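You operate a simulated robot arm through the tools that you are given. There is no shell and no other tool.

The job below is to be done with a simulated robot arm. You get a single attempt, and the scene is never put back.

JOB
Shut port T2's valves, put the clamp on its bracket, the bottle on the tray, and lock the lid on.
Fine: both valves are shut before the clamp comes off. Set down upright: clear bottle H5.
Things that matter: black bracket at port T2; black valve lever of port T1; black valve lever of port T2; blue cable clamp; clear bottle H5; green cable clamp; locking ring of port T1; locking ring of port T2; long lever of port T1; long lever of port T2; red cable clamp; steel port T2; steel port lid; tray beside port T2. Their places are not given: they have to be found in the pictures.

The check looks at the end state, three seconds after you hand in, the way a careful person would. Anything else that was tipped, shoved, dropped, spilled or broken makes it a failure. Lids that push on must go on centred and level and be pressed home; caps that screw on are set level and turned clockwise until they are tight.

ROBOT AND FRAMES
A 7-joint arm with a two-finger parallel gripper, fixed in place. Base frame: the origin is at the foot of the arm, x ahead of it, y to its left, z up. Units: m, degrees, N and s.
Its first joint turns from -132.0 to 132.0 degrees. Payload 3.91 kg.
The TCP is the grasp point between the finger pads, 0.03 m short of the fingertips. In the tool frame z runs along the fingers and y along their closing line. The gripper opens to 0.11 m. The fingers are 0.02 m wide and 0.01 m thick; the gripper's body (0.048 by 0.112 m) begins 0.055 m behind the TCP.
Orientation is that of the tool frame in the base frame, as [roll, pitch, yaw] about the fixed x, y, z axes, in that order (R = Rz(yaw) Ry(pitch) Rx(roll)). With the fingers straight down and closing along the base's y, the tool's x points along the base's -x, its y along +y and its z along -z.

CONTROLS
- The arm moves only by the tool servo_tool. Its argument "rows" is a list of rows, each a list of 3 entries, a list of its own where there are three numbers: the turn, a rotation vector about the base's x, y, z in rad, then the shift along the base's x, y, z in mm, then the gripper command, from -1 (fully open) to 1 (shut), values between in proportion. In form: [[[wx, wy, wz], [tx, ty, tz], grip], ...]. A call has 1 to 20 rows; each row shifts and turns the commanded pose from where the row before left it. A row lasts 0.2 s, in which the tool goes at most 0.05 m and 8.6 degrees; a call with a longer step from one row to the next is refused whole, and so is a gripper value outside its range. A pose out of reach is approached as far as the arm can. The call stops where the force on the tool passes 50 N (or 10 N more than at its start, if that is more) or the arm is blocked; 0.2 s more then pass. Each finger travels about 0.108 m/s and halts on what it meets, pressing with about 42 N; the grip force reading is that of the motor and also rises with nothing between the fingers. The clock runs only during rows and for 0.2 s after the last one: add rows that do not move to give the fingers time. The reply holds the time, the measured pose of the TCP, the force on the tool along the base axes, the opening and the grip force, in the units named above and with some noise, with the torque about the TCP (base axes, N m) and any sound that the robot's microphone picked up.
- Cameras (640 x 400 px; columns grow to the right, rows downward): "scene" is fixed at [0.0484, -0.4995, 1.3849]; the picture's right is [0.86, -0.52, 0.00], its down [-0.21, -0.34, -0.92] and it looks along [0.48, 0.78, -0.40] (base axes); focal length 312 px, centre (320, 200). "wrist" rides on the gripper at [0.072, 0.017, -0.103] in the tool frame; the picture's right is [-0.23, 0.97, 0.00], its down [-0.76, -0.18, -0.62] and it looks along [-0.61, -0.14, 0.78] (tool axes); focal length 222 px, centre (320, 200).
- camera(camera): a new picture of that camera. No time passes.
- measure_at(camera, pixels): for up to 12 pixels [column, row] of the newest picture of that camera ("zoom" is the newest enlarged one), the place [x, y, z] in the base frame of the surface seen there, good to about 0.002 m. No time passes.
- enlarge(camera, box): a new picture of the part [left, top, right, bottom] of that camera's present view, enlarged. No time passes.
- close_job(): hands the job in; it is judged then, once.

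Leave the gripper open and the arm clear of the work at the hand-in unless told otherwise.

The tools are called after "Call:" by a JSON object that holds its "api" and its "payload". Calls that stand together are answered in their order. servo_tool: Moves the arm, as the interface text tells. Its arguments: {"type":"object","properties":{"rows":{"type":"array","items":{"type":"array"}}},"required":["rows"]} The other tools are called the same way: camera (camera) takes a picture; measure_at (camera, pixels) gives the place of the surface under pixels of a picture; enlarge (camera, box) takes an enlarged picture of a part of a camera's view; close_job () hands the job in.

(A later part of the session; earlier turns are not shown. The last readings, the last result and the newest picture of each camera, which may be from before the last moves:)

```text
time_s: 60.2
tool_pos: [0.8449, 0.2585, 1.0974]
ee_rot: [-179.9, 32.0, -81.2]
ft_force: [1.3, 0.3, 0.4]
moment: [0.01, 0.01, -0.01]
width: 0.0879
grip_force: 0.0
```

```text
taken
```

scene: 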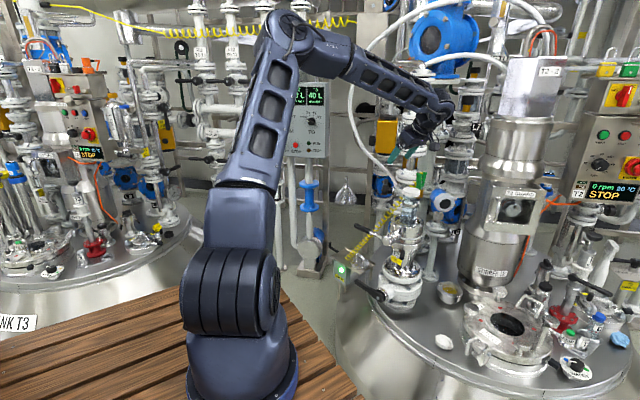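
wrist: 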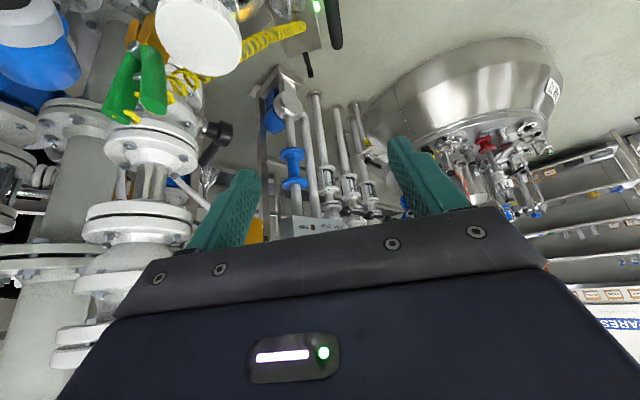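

The orientation works. The clamp is seen at wrist (135, 80), bottle cap at (200, 30). I zoom in and measure it from this side.

Call:
{"api": "enlarge", "payload": {"camera": "wrist", "box": [80, 0, 260, 140]}}

Call:
{"api": "measure_at", "payload": {"camera": "zoom", "pixels": [[140, 290], [150, 240], [165, 190], [250, 270], [240, 210], [225, 150], [195, 110], [210, 90], [215, 60], [160, 330], [270, 300], [260, 320]]}}

```text
2.86 times, centred on (170, 70) of wrist
```

zoom: 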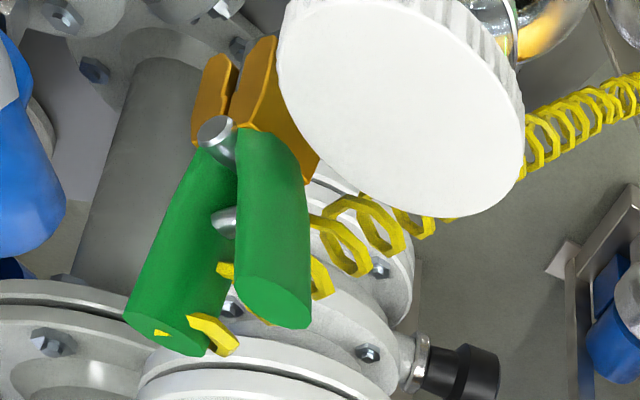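

```text
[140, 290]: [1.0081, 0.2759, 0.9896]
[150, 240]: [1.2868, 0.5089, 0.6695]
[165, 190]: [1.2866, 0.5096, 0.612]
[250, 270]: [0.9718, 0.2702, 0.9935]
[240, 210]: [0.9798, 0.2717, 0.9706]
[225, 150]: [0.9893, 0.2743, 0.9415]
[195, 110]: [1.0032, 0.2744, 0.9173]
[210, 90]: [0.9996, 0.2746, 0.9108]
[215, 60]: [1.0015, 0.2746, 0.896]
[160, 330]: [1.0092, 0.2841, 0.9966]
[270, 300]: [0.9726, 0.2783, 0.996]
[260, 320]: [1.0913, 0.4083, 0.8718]
```

Handle-top centres: A (0.9725, 0.2795), B (1.0095, 0.285). I move above the clamp, then look before descending.

Call:
{"api": "servo_tool", "payload": {"rows": [[[0, 0, 0], [37, 3, 0], -0.6], [[0, 0, 0], [37, 3, 0], -0.6], [[0, 0, 0], [37, 3, 0], -0.6], [[0, 0, 0], [37, 3, 0], -0.6], [[0, 0, 0], [0, 0, -20], -0.6], [[0, 0, 0], [0, 0, 0], -0.6]]}}

Call:
{"api": "camera", "payload": {"camera": "wrist"}}

Call:
{"api": "enlarge", "payload": {"camera": "scene", "box": [370, 130, 480, 220]}}

```text
time_s: 61.6
tool_pos: [0.9658, 0.2748, 1.0776]
ee_rot: [180.0, 32.0, -81.4]
ft_force: [0.0, 0.1, -0.1]
moment: [0.03, 0.02, -0.01]
width: 0.0878
grip_force: 0.1
out of reach, approached as far as the arm can: row 4
```

```text
taken
```

wrist: 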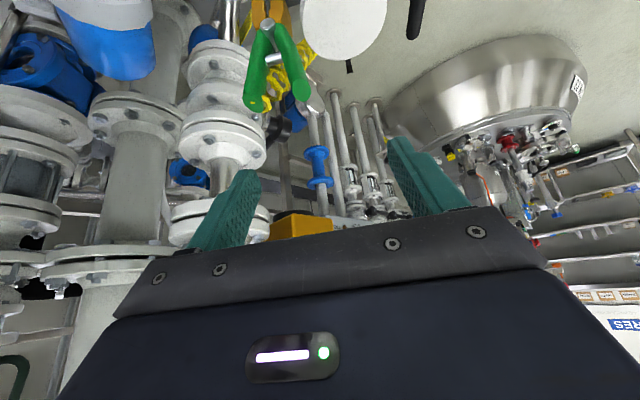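

```text
4.44 times, centred on (425, 175) of scene
```

zoom: 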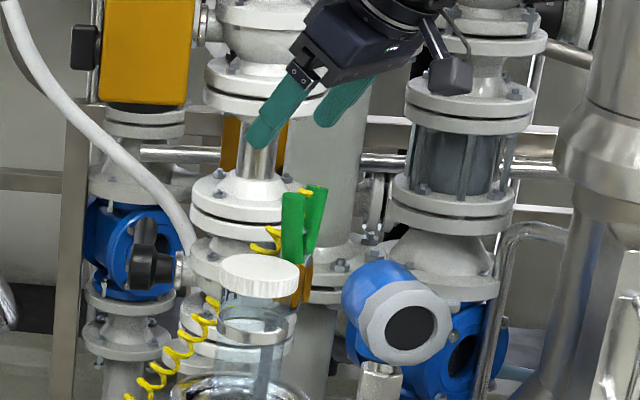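

At this height the arm stopped 27 mm short in x. I try a bit lower (fingertips still just above the handles) to see if the reach is better there.

Call:
{"api": "servo_tool", "payload": {"rows": [[[0, 0, 0], [0, 0, -20], -0.6], [[0, 0, 0], [0, 0, -17], -0.6], [[0, 0, 0], [9, 0, 0], -0.6], [[0, 0, 0], [9, -2, 0], -0.6], [[0, 0, 0], [9, -2, 0], -0.6], [[0, 0, 0], [0, 0, 0], -0.6]]}}

```text
time_s: 63.0
tool_pos: [0.9748, 0.2743, 1.0399]
ee_rot: [-179.9, 31.9, -81.3]
ft_force: [-0.2, 0.0, 1.0]
moment: [0.01, 0.0, 0.01]
width: 0.0882
grip_force: 0.2
out of reach, approached as far as the arm can: row 4, 5
```

Still 18 mm short. I lessen the sideways tilt to 20 degrees at this height and try again.

Call:
{"api": "servo_tool", "payload": {"rows": [[[0, 0, 0], [0, 0, 10], -0.6], [[-0.1035, -0.0158, 0], [0, 0, 0], -0.6], [[-0.1035, -0.0158, 0], [0, 0, 0], -0.6], [[0, 0, 0], [6, 0, 0], -0.6], [[0, 0, 0], [6, 0, 0], -0.6], [[0, 0, 0], [5, 0, 0], -0.6], [[0, 0, 0], [0, 0, 0], -0.6]]}}

Call:
{"api": "camera", "payload": {"camera": "wrist"}}

```text
time_s: 64.6
tool_pos: [0.9861, 0.2764, 1.0506]
ee_rot: [180.0, 19.9, -81.3]
ft_force: [-0.3, -1.0, -0.1]
moment: [0.0, -0.04, 0.04]
width: 0.0881
grip_force: 0.0
out of reach, approached as far as the arm can: row 6
```

```text
taken
```

wrist: 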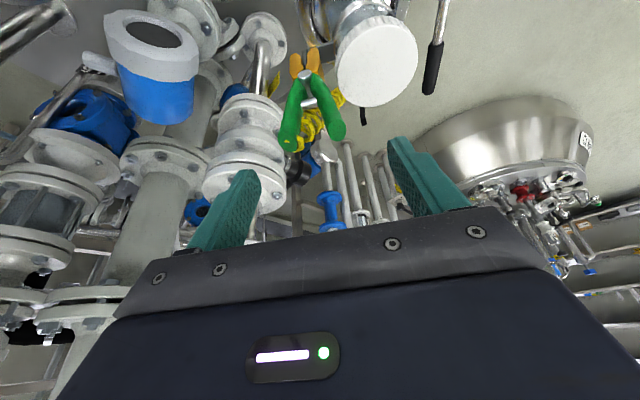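

Now the fingers straddle the clamp in view (handles at wrist (297-330, 110), fingers at 225 and 430). I descend onto the handles.

Call:
{"api": "servo_tool", "payload": {"rows": [[[0, 0, 0], [0, 0, -14], -0.6], [[0, 0, 0], [2, -1, -14], -0.6], [[0, 0, 0], [3, 0, -13], -0.6], [[0, 0, 0], [0, 0, 0], -0.6]]}}

Call:
{"api": "camera", "payload": {"camera": "wrist"}}

Call:
{"api": "enlarge", "payload": {"camera": "scene", "box": [390, 150, 450, 210]}}

```text
time_s: 65.6
tool_pos: [0.9904, 0.2732, 1.0102]
ee_rot: [-180.0, 19.9, -81.3]
ft_force: [-0.1, -0.3, 0.9]
moment: [-0.02, -0.01, -0.06]
width: 0.0878
grip_force: 0.0
```

```text
taken
```

wrist: 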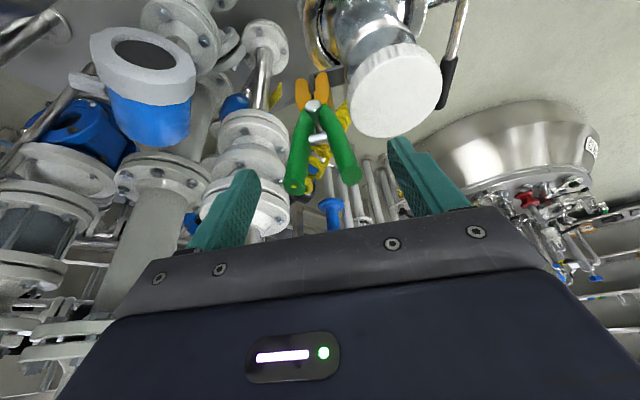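

```text
6.67 times, centred on (420, 180) of scene
```

zoom: 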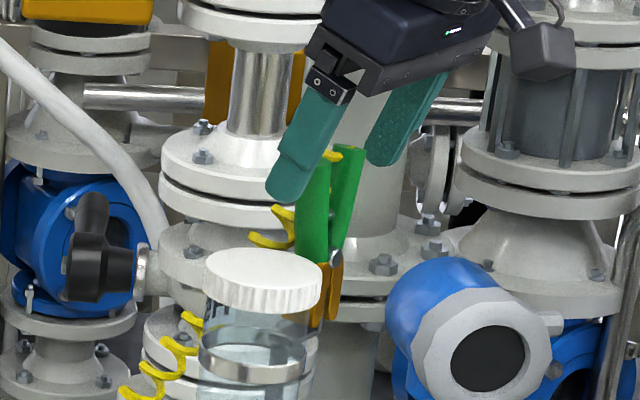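

Fingers are on both sides of the two handles. I lower 5 mm more for a better hold and then close.

Call:
{"api": "servo_tool", "payload": {"rows": [[[0, 0, 0], [1, 1, -5], -0.6], [[0, 0, 0], [0, 0, 0], -0.3], [[0, 0, 0], [0, 0, 0], 0], [[0, 0, 0], [0, 0, 0], 0.3], [[0, 0, 0], [0, 0, 0], 0.3]]}}

Call:
{"api": "camera", "payload": {"camera": "wrist"}}

Call:
{"api": "enlarge", "payload": {"camera": "scene", "box": [390, 150, 450, 210]}}

```text
time_s: 66.8
tool_pos: [0.992, 0.2753, 1.0048]
ee_rot: [180.0, 19.9, -81.1]
ft_force: [0.2, 0.0, 0.5]
moment: [-0.03, 0.01, -0.01]
width: 0.0487
grip_force: 41.9
```

```text
taken
```

wrist: 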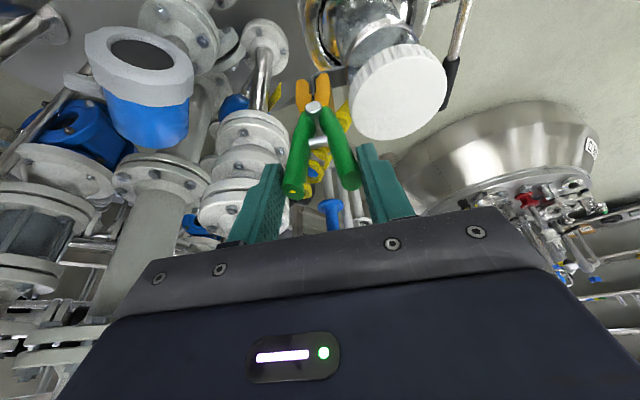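

```text
6.67 times, centred on (420, 180) of scene
```

zoom: 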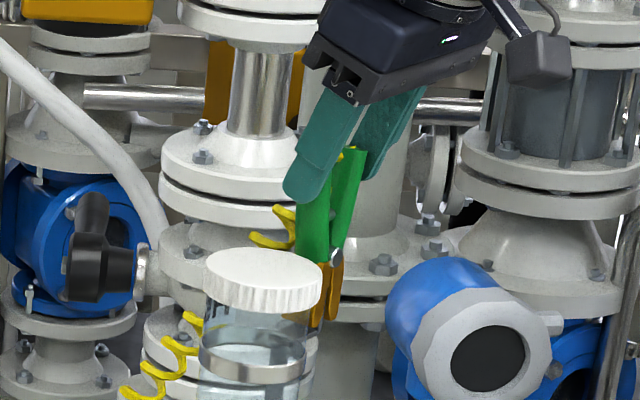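

Grip 41.9 N at 48.7 mm: the handles are held. I check the jaws in a zoom.

Call:
{"api": "enlarge", "payload": {"camera": "wrist", "box": [260, 50, 390, 210]}}

Call:
{"api": "servo_tool", "payload": {"rows": [[[0, 0, 0], [0, 0, 0], 1], [[0, 0, 0], [0, 0, 0], 1], [[0, 0, 0], [0, 0, 0], 1]]}}

Call:
{"api": "enlarge", "payload": {"camera": "wrist", "box": [260, 50, 390, 210]}}

```text
2.50 times, centred on (325, 130) of wrist
```

zoom: 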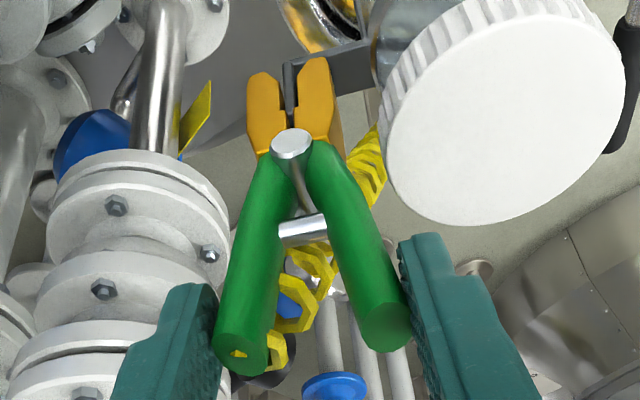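

```text
time_s: 67.6
tool_pos: [0.9912, 0.2751, 1.0038]
ee_rot: [-179.9, 19.9, -81.1]
ft_force: [0.1, -0.1, 0.3]
moment: [0.03, 0.03, 0.02]
width: 0.0488
grip_force: 41.6
```

```text
2.50 times, centred on (325, 130) of wrist
```

zoom: 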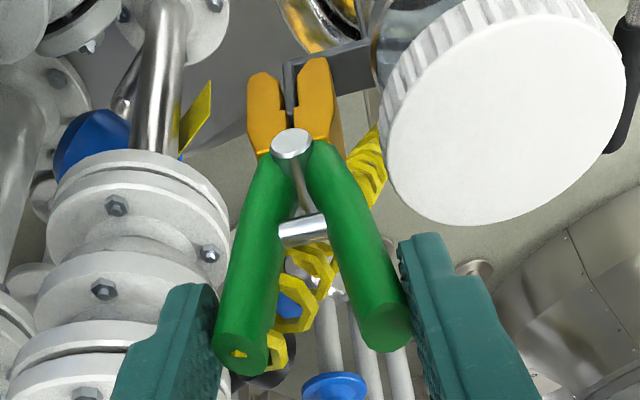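

The jaws straddle the dark lug lip. I lift straight up slowly and watch the force.

Call:
{"api": "servo_tool", "payload": {"rows": [[[0, 0, 0], [0, 0, 4], 1], [[0, 0, 0], [0, 0, 6], 1], [[0, 0, 0], [0, 0, 0], 1]]}}

Call:
{"api": "enlarge", "payload": {"camera": "wrist", "box": [260, 50, 390, 210]}}

Call:
{"api": "enlarge", "payload": {"camera": "scene", "box": [390, 150, 450, 210]}}

```text
time_s: 68.4
tool_pos: [0.9909, 0.2794, 1.0148]
ee_rot: [-180.0, 20.0, -81.3]
ft_force: [0.1, 0.0, -0.8]
moment: [-0.02, -0.02, 0.0]
width: 0.0489
grip_force: 42.1
out of reach, approached as far as the arm can: row 2
```

```text
2.50 times, centred on (325, 130) of wrist
```

zoom: 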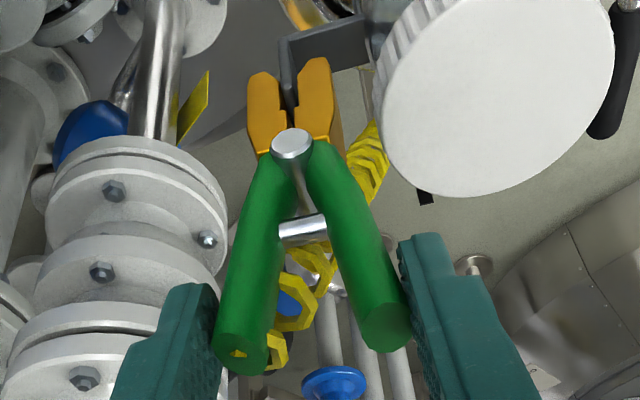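

```text
6.67 times, centred on (420, 180) of scene
```

zoom: 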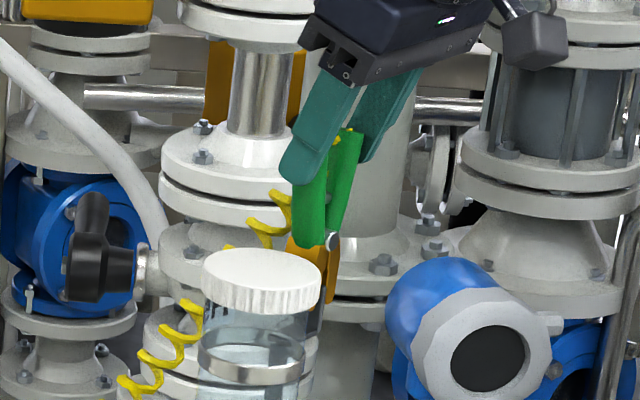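

It lifts freely off the lug (no force). The arm is near its reach limit as it rises, so I lessen the tilt a little (turning in the plane of the lug's lip) while lifting further.

Call:
{"api": "servo_tool", "payload": {"rows": [[[-0.0494, -0.0076, 0], [0, 0, 6], 1], [[-0.0494, -0.0076, 0], [0, 0, 6], 1], [[-0.0494, -0.0076, 0], [0, 0, 7], 1], [[-0.0494, -0.0076, 0], [0, 0, 8], 1], [[0, 0, 0], [0, 0, 8], 1], [[0, 0, 0], [0, 0, 0], 1]]}}

Call:
{"api": "enlarge", "payload": {"camera": "wrist", "box": [260, 50, 390, 210]}}

Call:
{"api": "enlarge", "payload": {"camera": "scene", "box": [390, 150, 450, 210]}}

```text
time_s: 69.8
tool_pos: [0.9903, 0.2778, 1.0507]
ee_rot: [180.0, 8.5, -81.3]
ft_force: [-0.2, 1.4, -0.5]
moment: [-0.02, 0.0, 0.01]
width: 0.0488
grip_force: 41.8
```

```text
2.50 times, centred on (325, 130) of wrist
```

zoom: 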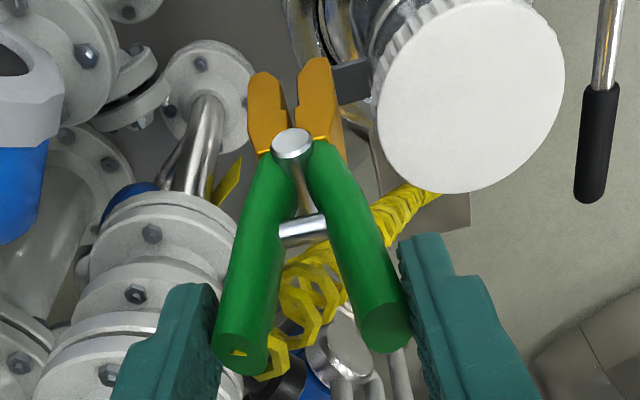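

```text
6.67 times, centred on (420, 180) of scene
```

zoom: 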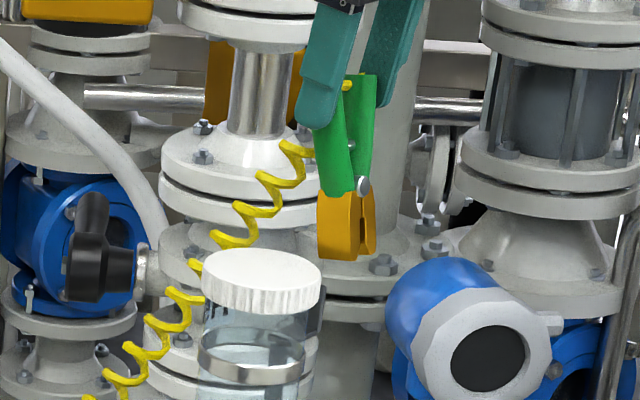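

The clamp is off its lug and held. Both valves were shut before. I lift higher, then measure the jaw gap relative to the tool.

Call:
{"api": "servo_tool", "payload": {"rows": [[[0, 0, 0], [-3, 0, 17], 1], [[0, 0, 0], [-3, 0, 17], 1], [[0, 0, 0], [-3, 0, 17], 1], [[0, 0, 0], [0, 0, 0], 1]]}}

Call:
{"api": "enlarge", "payload": {"camera": "wrist", "box": [275, 60, 355, 110]}}

Call:
{"api": "measure_at", "payload": {"camera": "zoom", "pixels": [[160, 100], [160, 140], [320, 60], [320, 100], [240, 160], [190, 180], [280, 180], [120, 90], [360, 60], [250, 300]]}}

```text
time_s: 70.8
tool_pos: [0.9801, 0.2776, 1.0999]
ee_rot: [-180.0, 8.5, -81.3]
ft_force: [-0.2, -0.1, -0.5]
moment: [-0.06, -0.01, 0.01]
width: 0.0489
grip_force: 41.8
```

```text
8.00 times, centred on (315, 85) of wrist
```

zoom: 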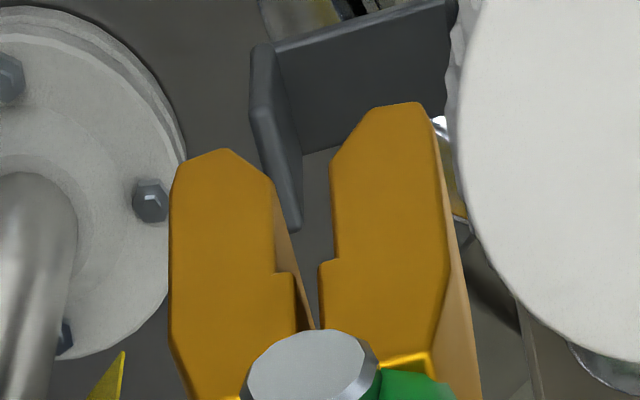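

```text
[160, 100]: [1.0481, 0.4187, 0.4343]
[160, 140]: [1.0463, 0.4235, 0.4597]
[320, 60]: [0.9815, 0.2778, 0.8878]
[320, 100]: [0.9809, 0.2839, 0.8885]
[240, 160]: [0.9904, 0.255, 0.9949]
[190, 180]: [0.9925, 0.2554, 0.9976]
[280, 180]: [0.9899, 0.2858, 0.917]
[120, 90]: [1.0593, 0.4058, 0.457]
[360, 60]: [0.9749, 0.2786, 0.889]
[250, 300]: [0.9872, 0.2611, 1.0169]
```

The jaw gap is about 7 mm and the lip about 4 mm, so I need exact numbers. I measure the jaws' inner edges and the bolt.

Call:
{"api": "measure_at", "payload": {"camera": "zoom", "pixels": [[268, 200], [268, 230], [270, 255], [340, 180], [340, 210], [340, 240], [215, 160], [400, 115], [180, 250], [430, 250], [288, 290], [325, 290]]}}

Call:
{"api": "measure_at", "payload": {"camera": "zoom", "pixels": [[315, 365], [290, 215], [294, 225], [265, 120], [258, 80], [280, 120], [300, 140], [255, 50]]}}

```text
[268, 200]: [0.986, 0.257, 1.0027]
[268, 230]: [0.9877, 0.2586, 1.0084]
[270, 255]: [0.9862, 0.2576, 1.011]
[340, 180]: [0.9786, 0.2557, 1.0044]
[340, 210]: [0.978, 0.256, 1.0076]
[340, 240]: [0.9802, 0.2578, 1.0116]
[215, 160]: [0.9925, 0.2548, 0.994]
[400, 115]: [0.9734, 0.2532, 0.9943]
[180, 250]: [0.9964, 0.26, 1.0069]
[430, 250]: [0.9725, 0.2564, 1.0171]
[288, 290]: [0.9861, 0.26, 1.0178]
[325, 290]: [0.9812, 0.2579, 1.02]
```

```text
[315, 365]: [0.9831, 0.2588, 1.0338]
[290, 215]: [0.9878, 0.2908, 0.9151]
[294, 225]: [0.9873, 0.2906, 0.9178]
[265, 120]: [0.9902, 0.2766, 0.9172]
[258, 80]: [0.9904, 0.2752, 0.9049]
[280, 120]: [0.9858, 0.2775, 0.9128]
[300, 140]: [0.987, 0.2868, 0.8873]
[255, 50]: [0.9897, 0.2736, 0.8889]
```

The gap centre is aligned with the TCP along the closing line (within 0.5 mm); the lug lip sat 86 mm below the TCP. So at the bracket (lip top z 0.5335, centre (0.825, 0.6755)) I need the TCP at about z 0.62. I carry the clamp over: turning -90 degrees about z, staying high.

Call:
{"api": "servo_tool", "payload": {"rows": [[[0, 0, -0.1309], [-18, 15, 0], 1], [[0, 0, -0.1309], [-18, 20, 0], 1], [[0, 0, -0.1309], [-18, 23, 0], 1], [[0, 0, -0.1309], [-18, 23, 0], 1], [[0, 0, -0.1309], [-18, 23, -5], 1], [[0, 0, -0.1309], [-18, 23, -5], 1], [[0, 0, -0.1309], [-18, 23, -5], 1], [[0, 0, -0.1309], [-18, 23, -5], 1], [[0, 0, -0.1309], [-18, 23, -10], 1], [[0, 0, -0.1309], [-18, 23, -10], 1], [[0, 0, -0.1309], [-15, 23, -10], 1], [[0, 0, -0.1309], [-10, 23, -10], 1], [[0, 0, 0], [0, 0, 0], 1]]}}

Call:
{"api": "camera", "payload": {"camera": "wrist"}}

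Call:
{"api": "camera", "payload": {"camera": "scene"}}

```text
time_s: 73.6
tool_pos: [0.7747, 0.5429, 1.0416]
ee_rot: [180.0, 8.6, -171.4]
ft_force: [-0.1, 0.7, -1.5]
moment: [0.0, 0.01, 0.01]
width: 0.0489
grip_force: 41.8
```

```text
taken
```

wrist: 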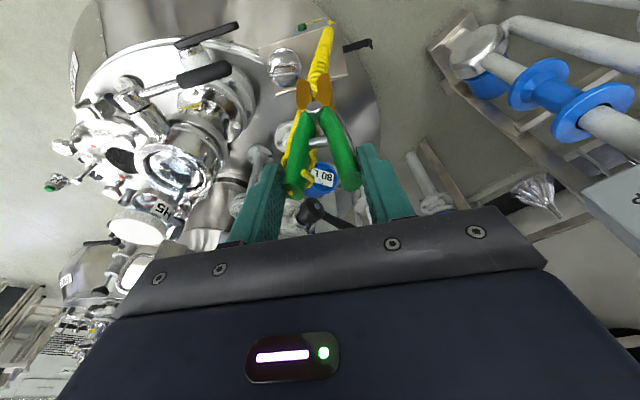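

```text
taken
```

scene: 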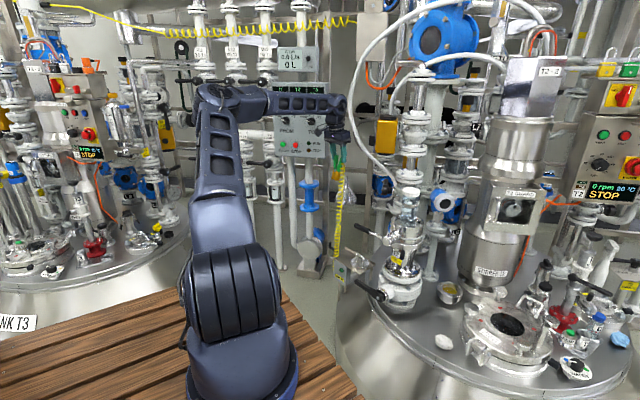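

The earth lamp went off as expected. I descend to above the bracket with 25 degrees tilt.

Call:
{"api": "servo_tool", "payload": {"rows": [[[0.0214, -0.1414, 0], [3, 14, -30], 1], [[0.0214, -0.1414, 0], [3, 14, -30], 1], [[0, 0, 0], [4, 14, -38], 1], [[0, 0, 0], [4, 14, -38], 1], [[0, 0, 0], [4, 15, -38], 1], [[0, 0, 0], [4, 15, -38], 1], [[0, 0, 0], [4, 15, -38], 1], [[0, 0, 0], [4, 15, -38], 1], [[0, 0, 0], [4, 14, -38], 1], [[0, 0, 0], [0, 0, -10], 1], [[0, 0, 0], [0, 0, 0], 1]]}}

Call:
{"api": "camera", "payload": {"camera": "wrist"}}

Call:
{"api": "enlarge", "payload": {"camera": "wrist", "box": [240, 30, 390, 200]}}

```text
time_s: 76.0
tool_pos: [0.8105, 0.6733, 0.7074]
ee_rot: [180.0, 24.9, -171.2]
ft_force: [-1.0, -0.1, -0.9]
moment: [0.0, 0.04, 0.02]
width: 0.0488
grip_force: 41.7
```

```text
taken
```

wrist: 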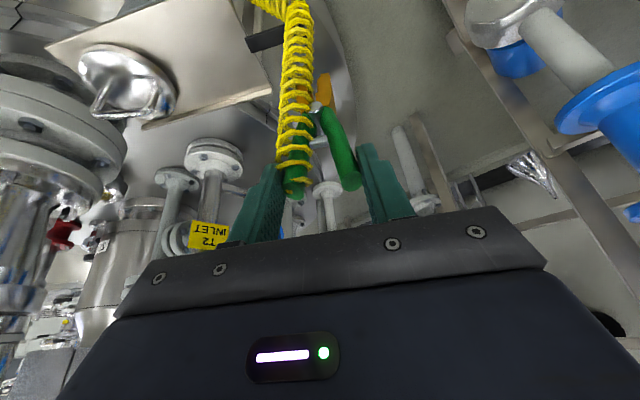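

```text
2.35 times, centred on (315, 115) of wrist
```

zoom: 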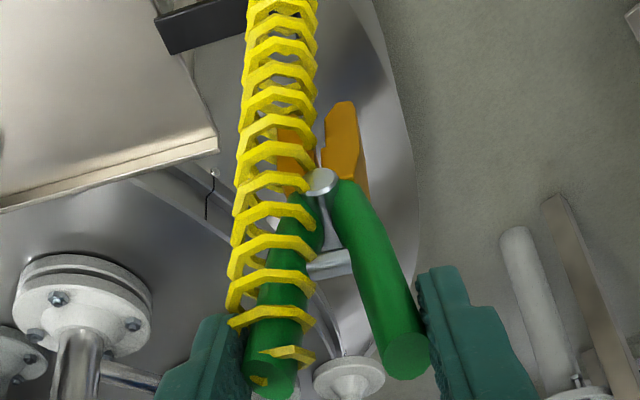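

The coil hides the lip in the wrist view. I look with the scene camera around the bracket.

Call:
{"api": "enlarge", "payload": {"camera": "scene", "box": [310, 190, 390, 270]}}

Call:
{"api": "enlarge", "payload": {"camera": "scene", "box": [325, 225, 365, 260]}}

```text
5.00 times, centred on (350, 230) of scene
```

zoom: 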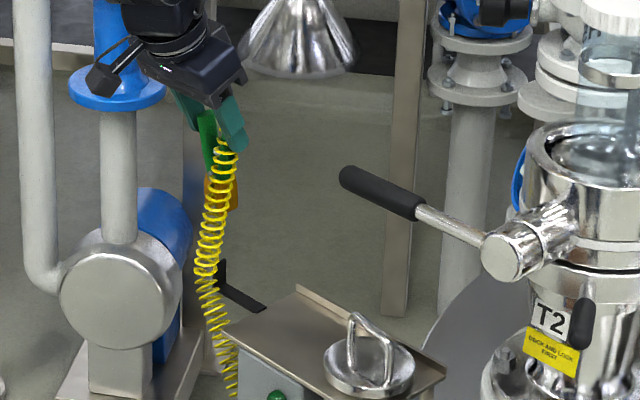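

```text
11.43 times, centred on (345, 242) of scene
```

zoom: 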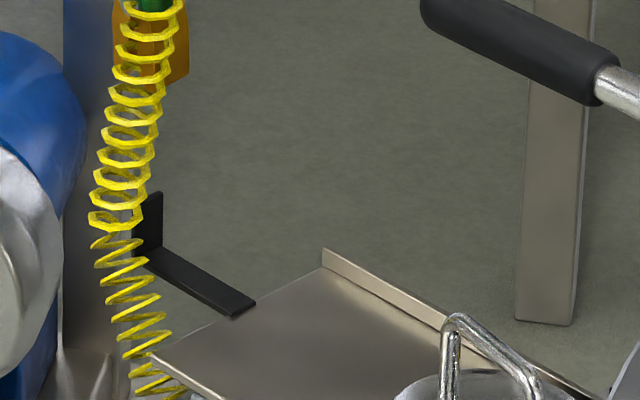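

Call:
{"api": "enlarge", "payload": {"camera": "wrist", "box": [290, 60, 350, 120]}}

Call:
{"api": "measure_at", "payload": {"camera": "zoom", "pixels": [[290, 120], [290, 160], [300, 90], [350, 120], [400, 160], [280, 280], [230, 150], [330, 60], [250, 180], [262, 170]]}}

```text
6.67 times, centred on (320, 90) of wrist
```

zoom: 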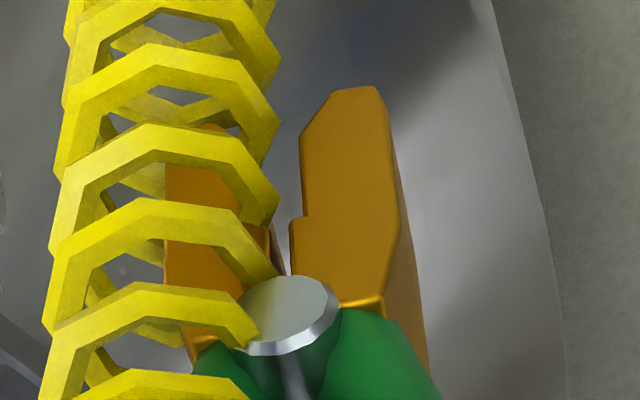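

```text
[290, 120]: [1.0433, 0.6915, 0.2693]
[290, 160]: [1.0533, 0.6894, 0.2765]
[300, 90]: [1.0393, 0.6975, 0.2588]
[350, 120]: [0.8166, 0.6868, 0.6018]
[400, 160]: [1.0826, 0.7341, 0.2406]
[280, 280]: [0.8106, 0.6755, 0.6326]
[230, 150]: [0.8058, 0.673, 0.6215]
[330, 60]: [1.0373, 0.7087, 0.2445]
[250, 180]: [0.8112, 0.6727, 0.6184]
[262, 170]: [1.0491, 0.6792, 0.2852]
```

Call:
{"api": "measure_at", "payload": {"camera": "zoom", "pixels": [[307, 140], [307, 170], [307, 200], [297, 240], [380, 150], [380, 200], [360, 93], [265, 240], [210, 185], [200, 260], [175, 260]]}}

```text
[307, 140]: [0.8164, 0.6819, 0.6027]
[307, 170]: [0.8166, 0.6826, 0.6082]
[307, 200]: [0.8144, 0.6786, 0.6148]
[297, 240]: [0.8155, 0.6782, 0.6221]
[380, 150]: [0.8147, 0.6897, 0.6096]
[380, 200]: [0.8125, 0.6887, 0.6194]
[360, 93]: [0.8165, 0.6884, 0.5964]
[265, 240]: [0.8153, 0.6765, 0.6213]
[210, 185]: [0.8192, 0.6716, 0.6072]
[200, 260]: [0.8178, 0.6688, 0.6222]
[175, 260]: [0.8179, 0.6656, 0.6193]
```

Estimates put the jaw gap about 1.3 mm too far to +y of the lip line; I correct that and lower until the jaw tips are just above the lip.

Call:
{"api": "servo_tool", "payload": {"rows": [[[0, 0, 0], [-0.5, -1.3, -20], 1], [[0, 0, 0], [-0.5, 0, -20], 1], [[0, 0, 0], [0, 0, -18], 1], [[0, 0, 0], [0, 0, 0], 1]]}}

Call:
{"api": "camera", "payload": {"camera": "wrist"}}

Call:
{"api": "enlarge", "payload": {"camera": "scene", "box": [325, 225, 365, 260]}}

Call:
{"api": "enlarge", "payload": {"camera": "wrist", "box": [260, 30, 380, 130]}}

```text
time_s: 77.0
tool_pos: [0.8104, 0.6709, 0.6467]
ee_rot: [-180.0, 24.9, -171.3]
ft_force: [0.4, 0.0, -0.1]
moment: [-0.01, 0.03, -0.02]
width: 0.0486
grip_force: 42.3
```

```text
taken
```

wrist: 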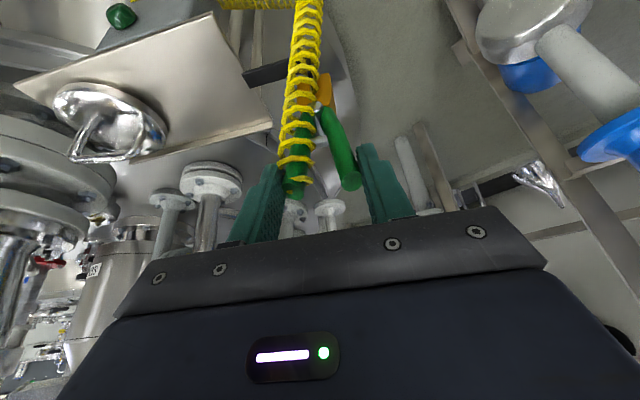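

```text
11.43 times, centred on (345, 242) of scene
```

zoom: 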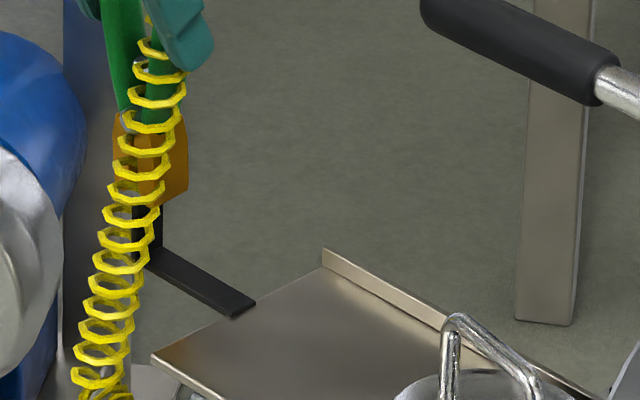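

```text
4.00 times, centred on (320, 80) of wrist
```

zoom: 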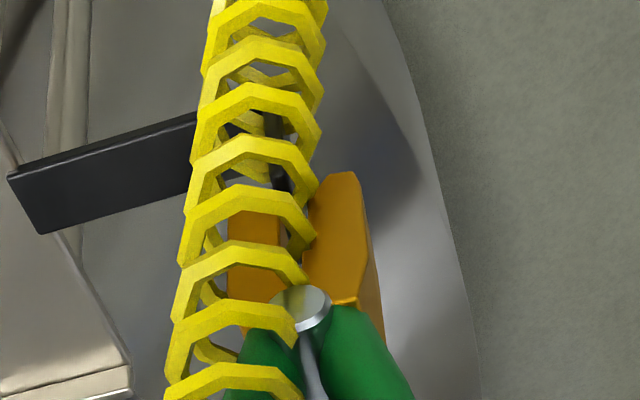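

Through the coil I can see the lip near zoom (275-285, 120-190) between the jaws. I zoom in and measure both.

Call:
{"api": "enlarge", "payload": {"camera": "wrist", "box": [295, 50, 335, 110]}}

Call:
{"api": "measure_at", "payload": {"camera": "zoom", "pixels": [[250, 135], [265, 190], [235, 100], [262, 100], [270, 170], [290, 270], [225, 240], [240, 260], [320, 200], [325, 170], [305, 300], [250, 180]]}}

```text
6.67 times, centred on (315, 80) of wrist
```

zoom: 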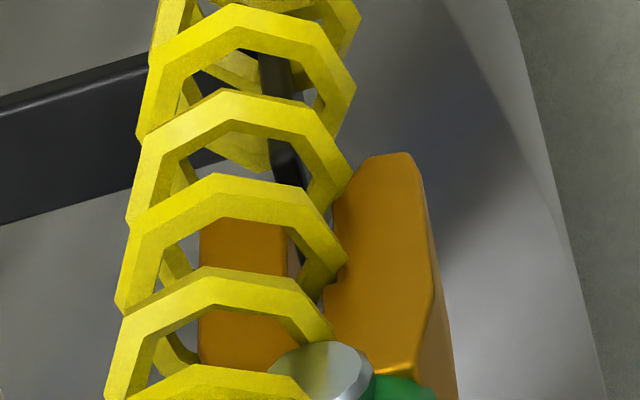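

```text
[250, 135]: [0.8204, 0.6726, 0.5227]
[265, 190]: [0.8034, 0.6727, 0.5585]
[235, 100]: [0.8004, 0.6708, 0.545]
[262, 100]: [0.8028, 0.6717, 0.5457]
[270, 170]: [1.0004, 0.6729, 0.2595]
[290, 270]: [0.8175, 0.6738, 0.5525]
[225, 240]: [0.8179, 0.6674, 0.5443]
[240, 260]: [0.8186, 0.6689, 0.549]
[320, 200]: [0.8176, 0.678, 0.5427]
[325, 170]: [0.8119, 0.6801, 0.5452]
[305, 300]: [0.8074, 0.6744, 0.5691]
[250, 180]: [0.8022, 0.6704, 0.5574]
```

Call:
{"api": "measure_at", "payload": {"camera": "zoom", "pixels": [[283, 160], [288, 175], [298, 240], [297, 250], [341, 205], [341, 190], [345, 270], [285, 240], [282, 255], [275, 60], [272, 80], [285, 85]]}}

```text
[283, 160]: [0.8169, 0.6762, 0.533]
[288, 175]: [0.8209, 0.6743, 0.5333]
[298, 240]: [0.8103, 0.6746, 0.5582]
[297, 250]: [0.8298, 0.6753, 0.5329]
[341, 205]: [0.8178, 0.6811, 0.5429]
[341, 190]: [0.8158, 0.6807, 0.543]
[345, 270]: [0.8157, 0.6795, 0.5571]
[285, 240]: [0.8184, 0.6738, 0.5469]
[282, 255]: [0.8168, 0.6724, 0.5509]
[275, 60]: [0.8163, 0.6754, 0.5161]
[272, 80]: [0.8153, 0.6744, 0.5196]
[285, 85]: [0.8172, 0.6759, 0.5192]
```

Lip centre at x 0.818 is y about 0.6750, the jaw gap centre about 0.6768. I shift 1.8 mm toward -y and lower 10 mm, watching the force.

Call:
{"api": "servo_tool", "payload": {"rows": [[[0, 0, 0], [0.3, -1.8, 0], 1], [[0, 0, 0], [0, 0, -5], 1], [[0, 0, 0], [0, 0, -5], 1], [[0, 0, 0], [0, 0, 0], 1]]}}

Call:
{"api": "enlarge", "payload": {"camera": "wrist", "box": [295, 50, 335, 110]}}

Call:
{"api": "enlarge", "payload": {"camera": "scene", "box": [330, 225, 360, 255]}}

```text
time_s: 78.0
tool_pos: [0.8099, 0.6692, 0.6374]
ee_rot: [180.0, 24.9, -171.4]
ft_force: [-0.4, 0.8, 0.2]
moment: [0.07, -0.01, 0.03]
width: 0.0487
grip_force: 41.3
```

```text
6.67 times, centred on (315, 80) of wrist
```

zoom: 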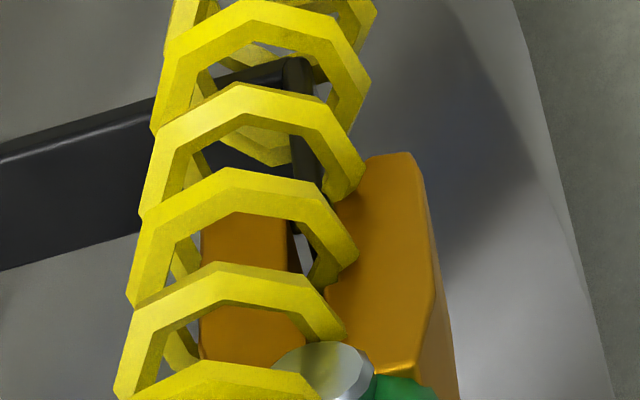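

```text
13.33 times, centred on (345, 240) of scene
```

zoom: 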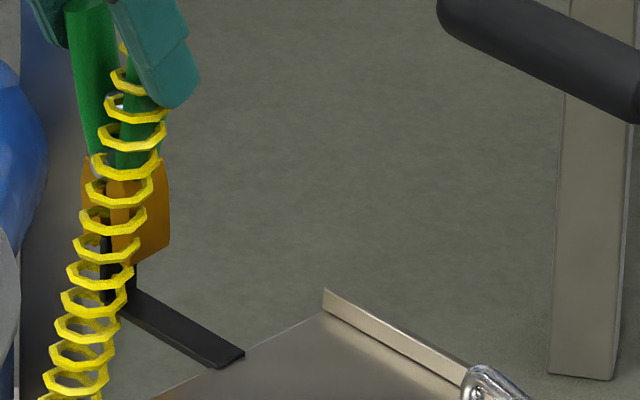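

The lip now runs into the gap, no contact force. I continue lowering in small steps.

Call:
{"api": "servo_tool", "payload": {"rows": [[[0, 0, 0], [0, 0, -4], 1], [[0, 0, 0], [0, 0, -4], 1], [[0, 0, 0], [0, 0, 0], 1]]}}

Call:
{"api": "enlarge", "payload": {"camera": "wrist", "box": [295, 50, 335, 110]}}

```text
time_s: 78.8
tool_pos: [0.8088, 0.6689, 0.6281]
ee_rot: [-180.0, 24.9, -171.3]
ft_force: [-0.5, 2.8, -0.3]
moment: [0.19, 0.07, 0.06]
width: 0.0489
grip_force: 42.0
```

```text
6.67 times, centred on (315, 80) of wrist
```

zoom: 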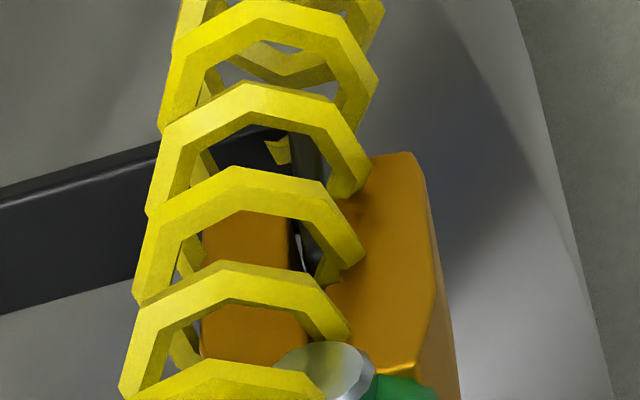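

A slight +y push of 2.8 N: I am a bit too far to -y. I shift +0.8 mm and go on down.

Call:
{"api": "servo_tool", "payload": {"rows": [[[0, 0, 0], [0, 0.8, 0], 1], [[0, 0, 0], [0, 0, -3], 1], [[0, 0, 0], [0, 0, -3], 1], [[0, 0, 0], [0, 0, 0], 1]]}}

Call:
{"api": "enlarge", "payload": {"camera": "wrist", "box": [295, 50, 335, 110]}}

Call:
{"api": "enlarge", "payload": {"camera": "scene", "box": [330, 225, 360, 255]}}

```text
time_s: 79.8
tool_pos: [0.8089, 0.67, 0.6226]
ee_rot: [180.0, 24.9, -171.4]
ft_force: [0.3, -0.3, 1.2]
moment: [-0.05, -0.07, -0.02]
width: 0.0487
grip_force: 42.3
```

```text
6.67 times, centred on (315, 80) of wrist
```

zoom: 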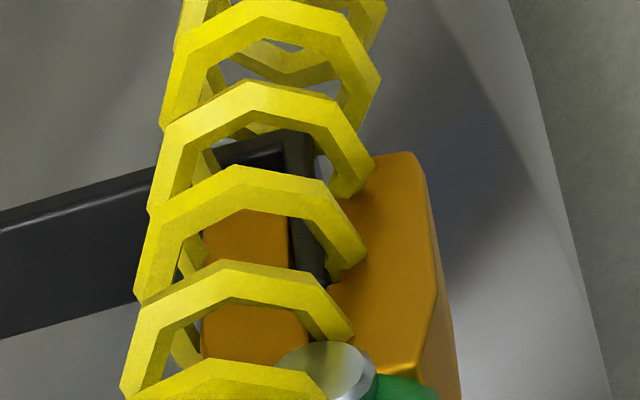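

```text
13.33 times, centred on (345, 240) of scene
```

zoom: 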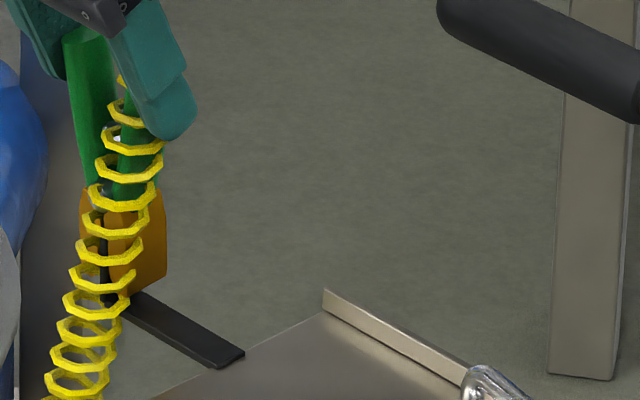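

The jaws now straddle the lip almost down to the bar. I go down 2.5 mm more and check the force.

Call:
{"api": "servo_tool", "payload": {"rows": [[[0, 0, 0], [0, 0, -2.5], 1], [[0, 0, 0], [0, 0, 0], 1]]}}

```text
time_s: 80.4
tool_pos: [0.8091, 0.6707, 0.6224]
ee_rot: [180.0, 25.0, -171.3]
ft_force: [-1.9, -3.6, 22.3]
moment: [-0.37, -0.01, 0.0]
width: 0.0491
grip_force: 41.9
```

22 N upward: the jaws are seated on the bracket. I relieve the pressure by 1.5 mm and open the fingers.

Call:
{"api": "servo_tool", "payload": {"rows": [[[0, 0, 0], [0, 0, 1.5], 1], [[0, 0, 0], [0, 0, 0], 0.1], [[0, 0, 0], [0, 0, 0], -0.2], [[0, 0, 0], [0, 0, 0], -0.4], [[0, 0, 0], [0, 0, 0], -0.4]]}}

Call:
{"api": "camera", "payload": {"camera": "wrist"}}

Call:
{"api": "enlarge", "payload": {"camera": "scene", "box": [325, 215, 365, 255]}}

```text
time_s: 81.6
tool_pos: [0.8091, 0.6701, 0.621]
ee_rot: [-180.0, 24.8, -171.3]
ft_force: [0.8, 0.2, -0.2]
moment: [-0.02, -0.03, -0.03]
width: 0.0769
grip_force: 0.1
```

```text
taken
```

wrist: 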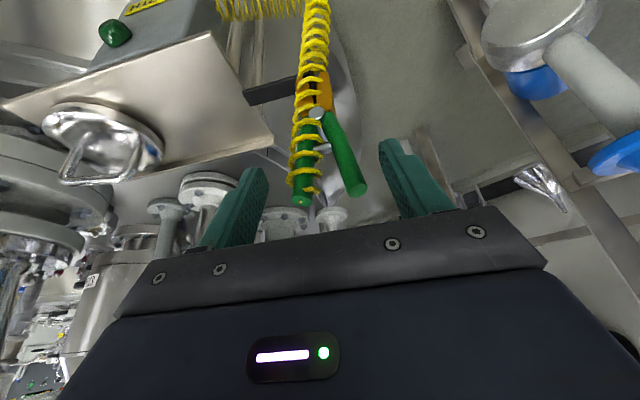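

```text
10.00 times, centred on (345, 235) of scene
```

zoom: 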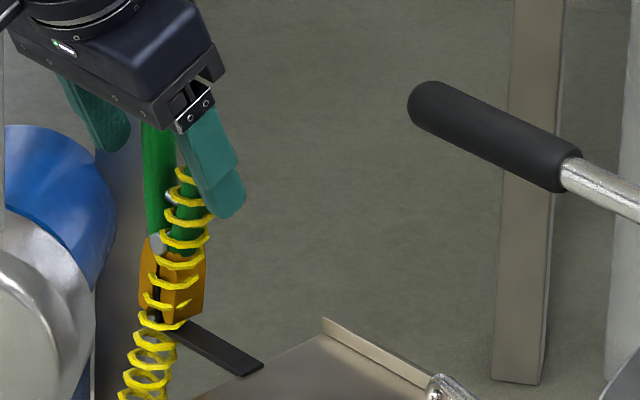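

The clamp stays on the bracket by itself. I retreat straight up with open fingers, then check it.

Call:
{"api": "servo_tool", "payload": {"rows": [[[0, 0, 0], [0, 0, 12], -0.5], [[0, 0, 0], [0, 0, 15], -0.6], [[0, 0, 0], [-5, 0, 30], -0.6], [[0, 0, 0], [-8, -5, 35], -0.6], [[0, 0, 0], [-10, -10, 38], -0.6], [[0, 0, 0], [-10, -10, 38], -0.6], [[0, 0, 0], [-10, -10, 38], -0.6], [[0, 0, 0], [0, 0, 0], -0.6]]}}

Call:
{"api": "camera", "payload": {"camera": "wrist"}}

Call:
{"api": "enlarge", "payload": {"camera": "scene", "box": [325, 215, 365, 255]}}

```text
time_s: 83.4
tool_pos: [0.7679, 0.6388, 0.8287]
ee_rot: [-180.0, 24.9, -171.3]
ft_force: [-0.2, -0.1, -0.2]
moment: [-0.03, -0.03, 0.0]
width: 0.0881
grip_force: 0.1
```

```text
taken
```

wrist: 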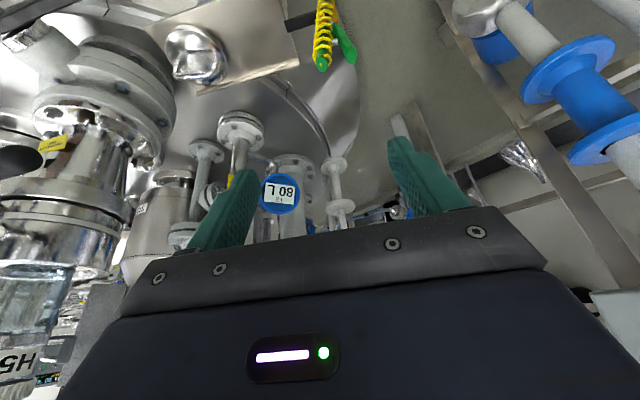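

```text
10.00 times, centred on (345, 235) of scene
```

zoom: 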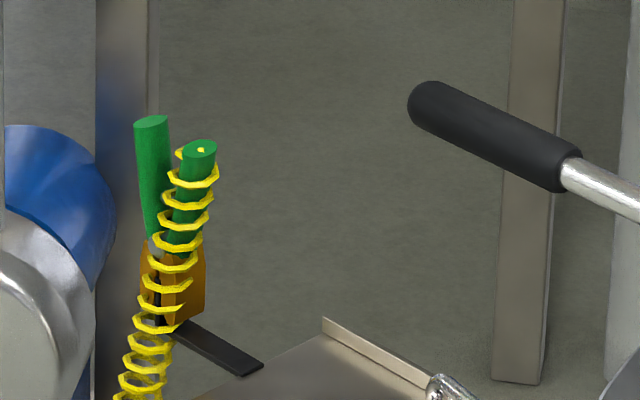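

The clamp hangs properly on the bracket. Next is the locking ring. I zoom in on the ring region from the scene camera.

Call:
{"api": "enlarge", "payload": {"camera": "scene", "box": [385, 205, 435, 265]}}

Call:
{"api": "measure_at", "payload": {"camera": "zoom", "pixels": [[265, 300], [258, 330], [275, 270], [300, 270], [300, 200], [300, 240], [380, 210], [420, 200], [330, 110], [200, 100], [280, 150], [400, 240]]}}

```text
6.67 times, centred on (410, 235) of scene
```

zoom: 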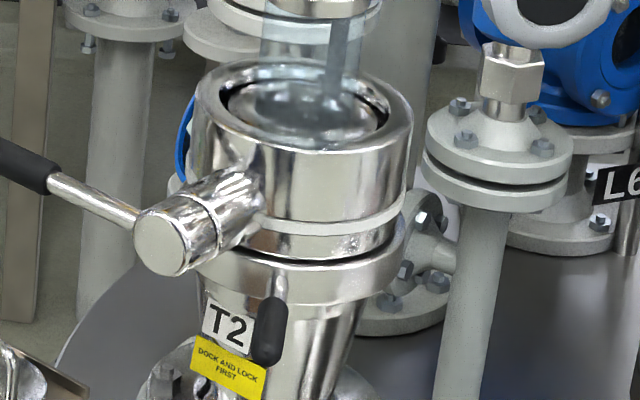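

```text
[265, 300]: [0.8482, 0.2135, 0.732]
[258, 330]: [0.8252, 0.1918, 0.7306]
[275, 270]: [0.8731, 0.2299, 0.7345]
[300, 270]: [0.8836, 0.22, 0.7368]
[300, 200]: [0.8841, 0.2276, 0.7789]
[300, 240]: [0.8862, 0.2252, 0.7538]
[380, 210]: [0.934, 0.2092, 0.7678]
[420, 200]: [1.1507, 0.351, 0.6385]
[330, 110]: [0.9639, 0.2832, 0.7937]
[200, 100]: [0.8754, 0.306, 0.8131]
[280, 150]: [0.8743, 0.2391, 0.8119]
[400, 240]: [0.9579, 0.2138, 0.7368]
```

The ring is the flange at z 0.72-0.74 with the black peg at azimuth ~218 degrees, radius 0.08-0.14, z about 0.724. I'll straddle the peg with the fingers from above and turn the ring counter-clockwise. First I move up and over to above it.

Call:
{"api": "servo_tool", "payload": {"rows": [[[-0.0164, 0.1074, 0], [-5, -20, 30], -0.6], [[-0.0164, 0.1074, 0], [-5, -25, 30], -0.6], [[-0.0164, 0.1074, 0], [0, -35, 30], -0.3], [[-0.0164, 0.1074, 0], [0, -40, 20], 0], [[0, 0, 0], [0, -45, 10], 0.2], [[0, 0, 0], [0, -45, 0], 0.27], [[0, 0, 0.1235], [0, -45, 0], 0.27], [[0, 0, 0.1235], [10, -45, 0], 0.27], [[0, 0, 0.1235], [15, -45, 0], 0.27], [[0, 0, 0.1235], [20, -45, 0], 0.27], [[0, 0, 0], [20, -45, 0], 0.27], [[0, 0, 0], [5, -4, 0], 0.27], [[0, 0, 0], [0, 0, 0], 0.27]]}}

Call:
{"api": "camera", "payload": {"camera": "wrist"}}

```text
time_s: 86.2
tool_pos: [0.8253, 0.1947, 0.949]
ee_rot: [179.9, 0.1, -143.1]
ft_force: [-0.5, -0.3, 0.0]
moment: [0.01, -0.03, 0.01]
width: 0.04
grip_force: 0.1
```

```text
taken
```

wrist: 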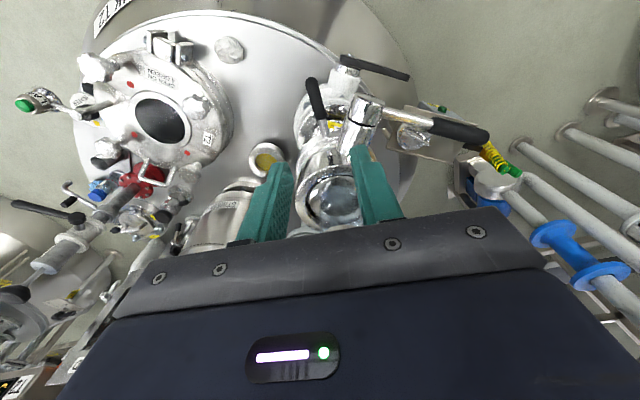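

The peg is at wrist (310-326, 80-125). I measure it and its neighbours.

Call:
{"api": "measure_at", "payload": {"camera": "wrist", "pixels": [[311, 84], [314, 95], [318, 106], [325, 122], [328, 130], [308, 100], [322, 96], [365, 110], [352, 120], [375, 118], [360, 130], [349, 65]]}}

Call:
{"api": "enlarge", "payload": {"camera": "wrist", "box": [270, 50, 410, 160]}}

```text
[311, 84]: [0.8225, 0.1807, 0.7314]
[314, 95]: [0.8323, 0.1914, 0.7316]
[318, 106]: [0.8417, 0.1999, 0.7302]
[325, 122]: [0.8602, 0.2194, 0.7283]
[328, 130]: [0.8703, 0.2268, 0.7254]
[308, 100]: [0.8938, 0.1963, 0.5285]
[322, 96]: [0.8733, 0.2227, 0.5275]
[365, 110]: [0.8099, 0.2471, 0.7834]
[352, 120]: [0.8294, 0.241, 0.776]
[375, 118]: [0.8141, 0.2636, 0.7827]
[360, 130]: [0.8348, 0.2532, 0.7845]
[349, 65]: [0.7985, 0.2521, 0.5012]
```

```text
3.64 times, centred on (340, 105) of wrist
```

zoom: 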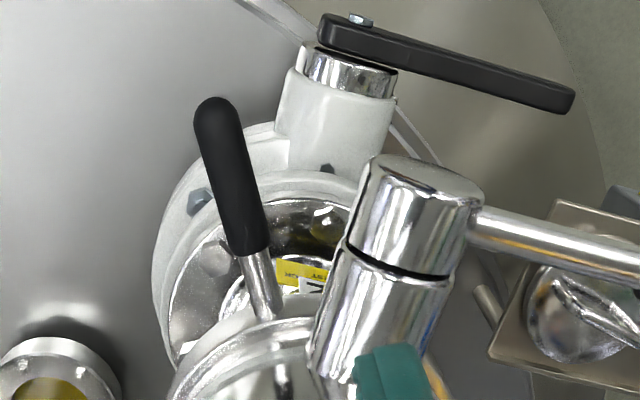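

Peg line runs at azimuth 224 degrees; its black grip spans (0.817,0.175)-(0.848,0.207), top z 0.7315. I turn 7 degrees, centre over (0.836, 0.1945) and descend to z 0.745.

Call:
{"api": "servo_tool", "payload": {"rows": [[[0, 0, 0.122], [10.5, 0, -20], 0.27], [[0, 0, 0], [0, 0, -40], 0.27], [[0, 0, 0], [0, 0, -40], 0.27], [[0, 0, 0], [0, 0, -40], 0.27], [[0, 0, 0], [0, 0, -30], 0.27], [[0, 0, 0], [0, 0, 0], 0.27]]}}

Call:
{"api": "camera", "payload": {"camera": "wrist"}}

Call:
{"api": "enlarge", "payload": {"camera": "scene", "box": [370, 190, 440, 270]}}

```text
time_s: 87.6
tool_pos: [0.8353, 0.1958, 0.7771]
ee_rot: [180.0, 0.0, -136.0]
ft_force: [-0.4, -0.3, 0.1]
moment: [0.03, -0.02, 0.04]
width: 0.0402
grip_force: 0.0
```

```text
taken
```

wrist: 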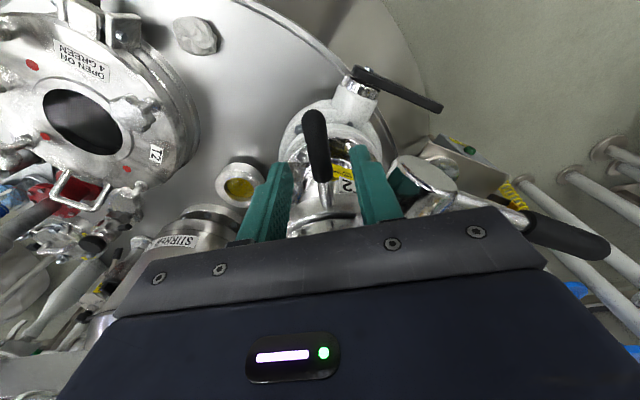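

```text
5.00 times, centred on (405, 230) of scene
```

zoom: 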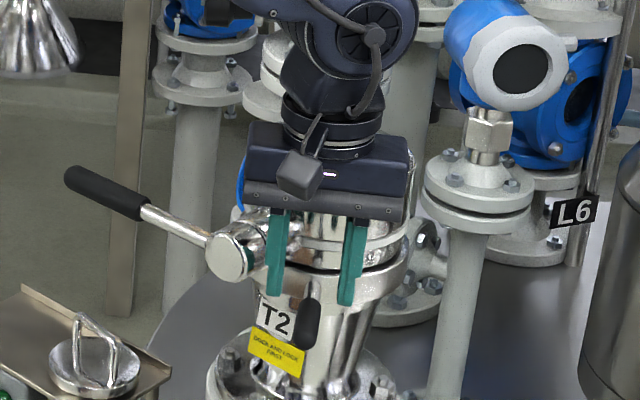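

The peg is centred between the fingers. I go down 32 mm and close gently on it.

Call:
{"api": "servo_tool", "payload": {"rows": [[[0, 0, 0], [0, -1, -16], 0.27], [[0, 0, 0], [0, 0, -16], 0.27], [[0, 0, 0], [0, 0, 0], 0.27]]}}

Call:
{"api": "camera", "payload": {"camera": "wrist"}}

```text
time_s: 88.4
tool_pos: [0.8372, 0.1936, 0.7456]
ee_rot: [-179.9, -0.1, -136.1]
ft_force: [-0.3, -1.6, -0.1]
moment: [0.03, 0.01, 0.01]
width: 0.0403
grip_force: 0.0
```

```text
taken
```

wrist: 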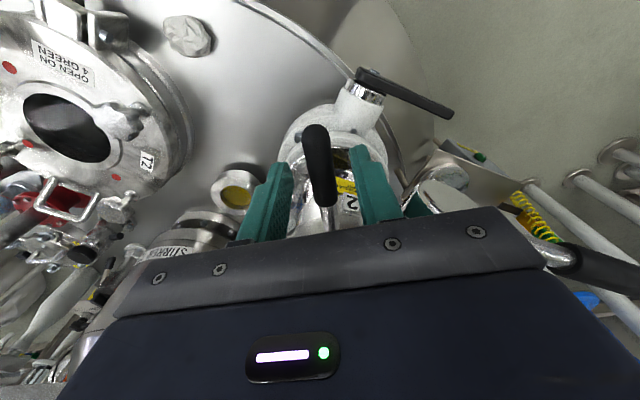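

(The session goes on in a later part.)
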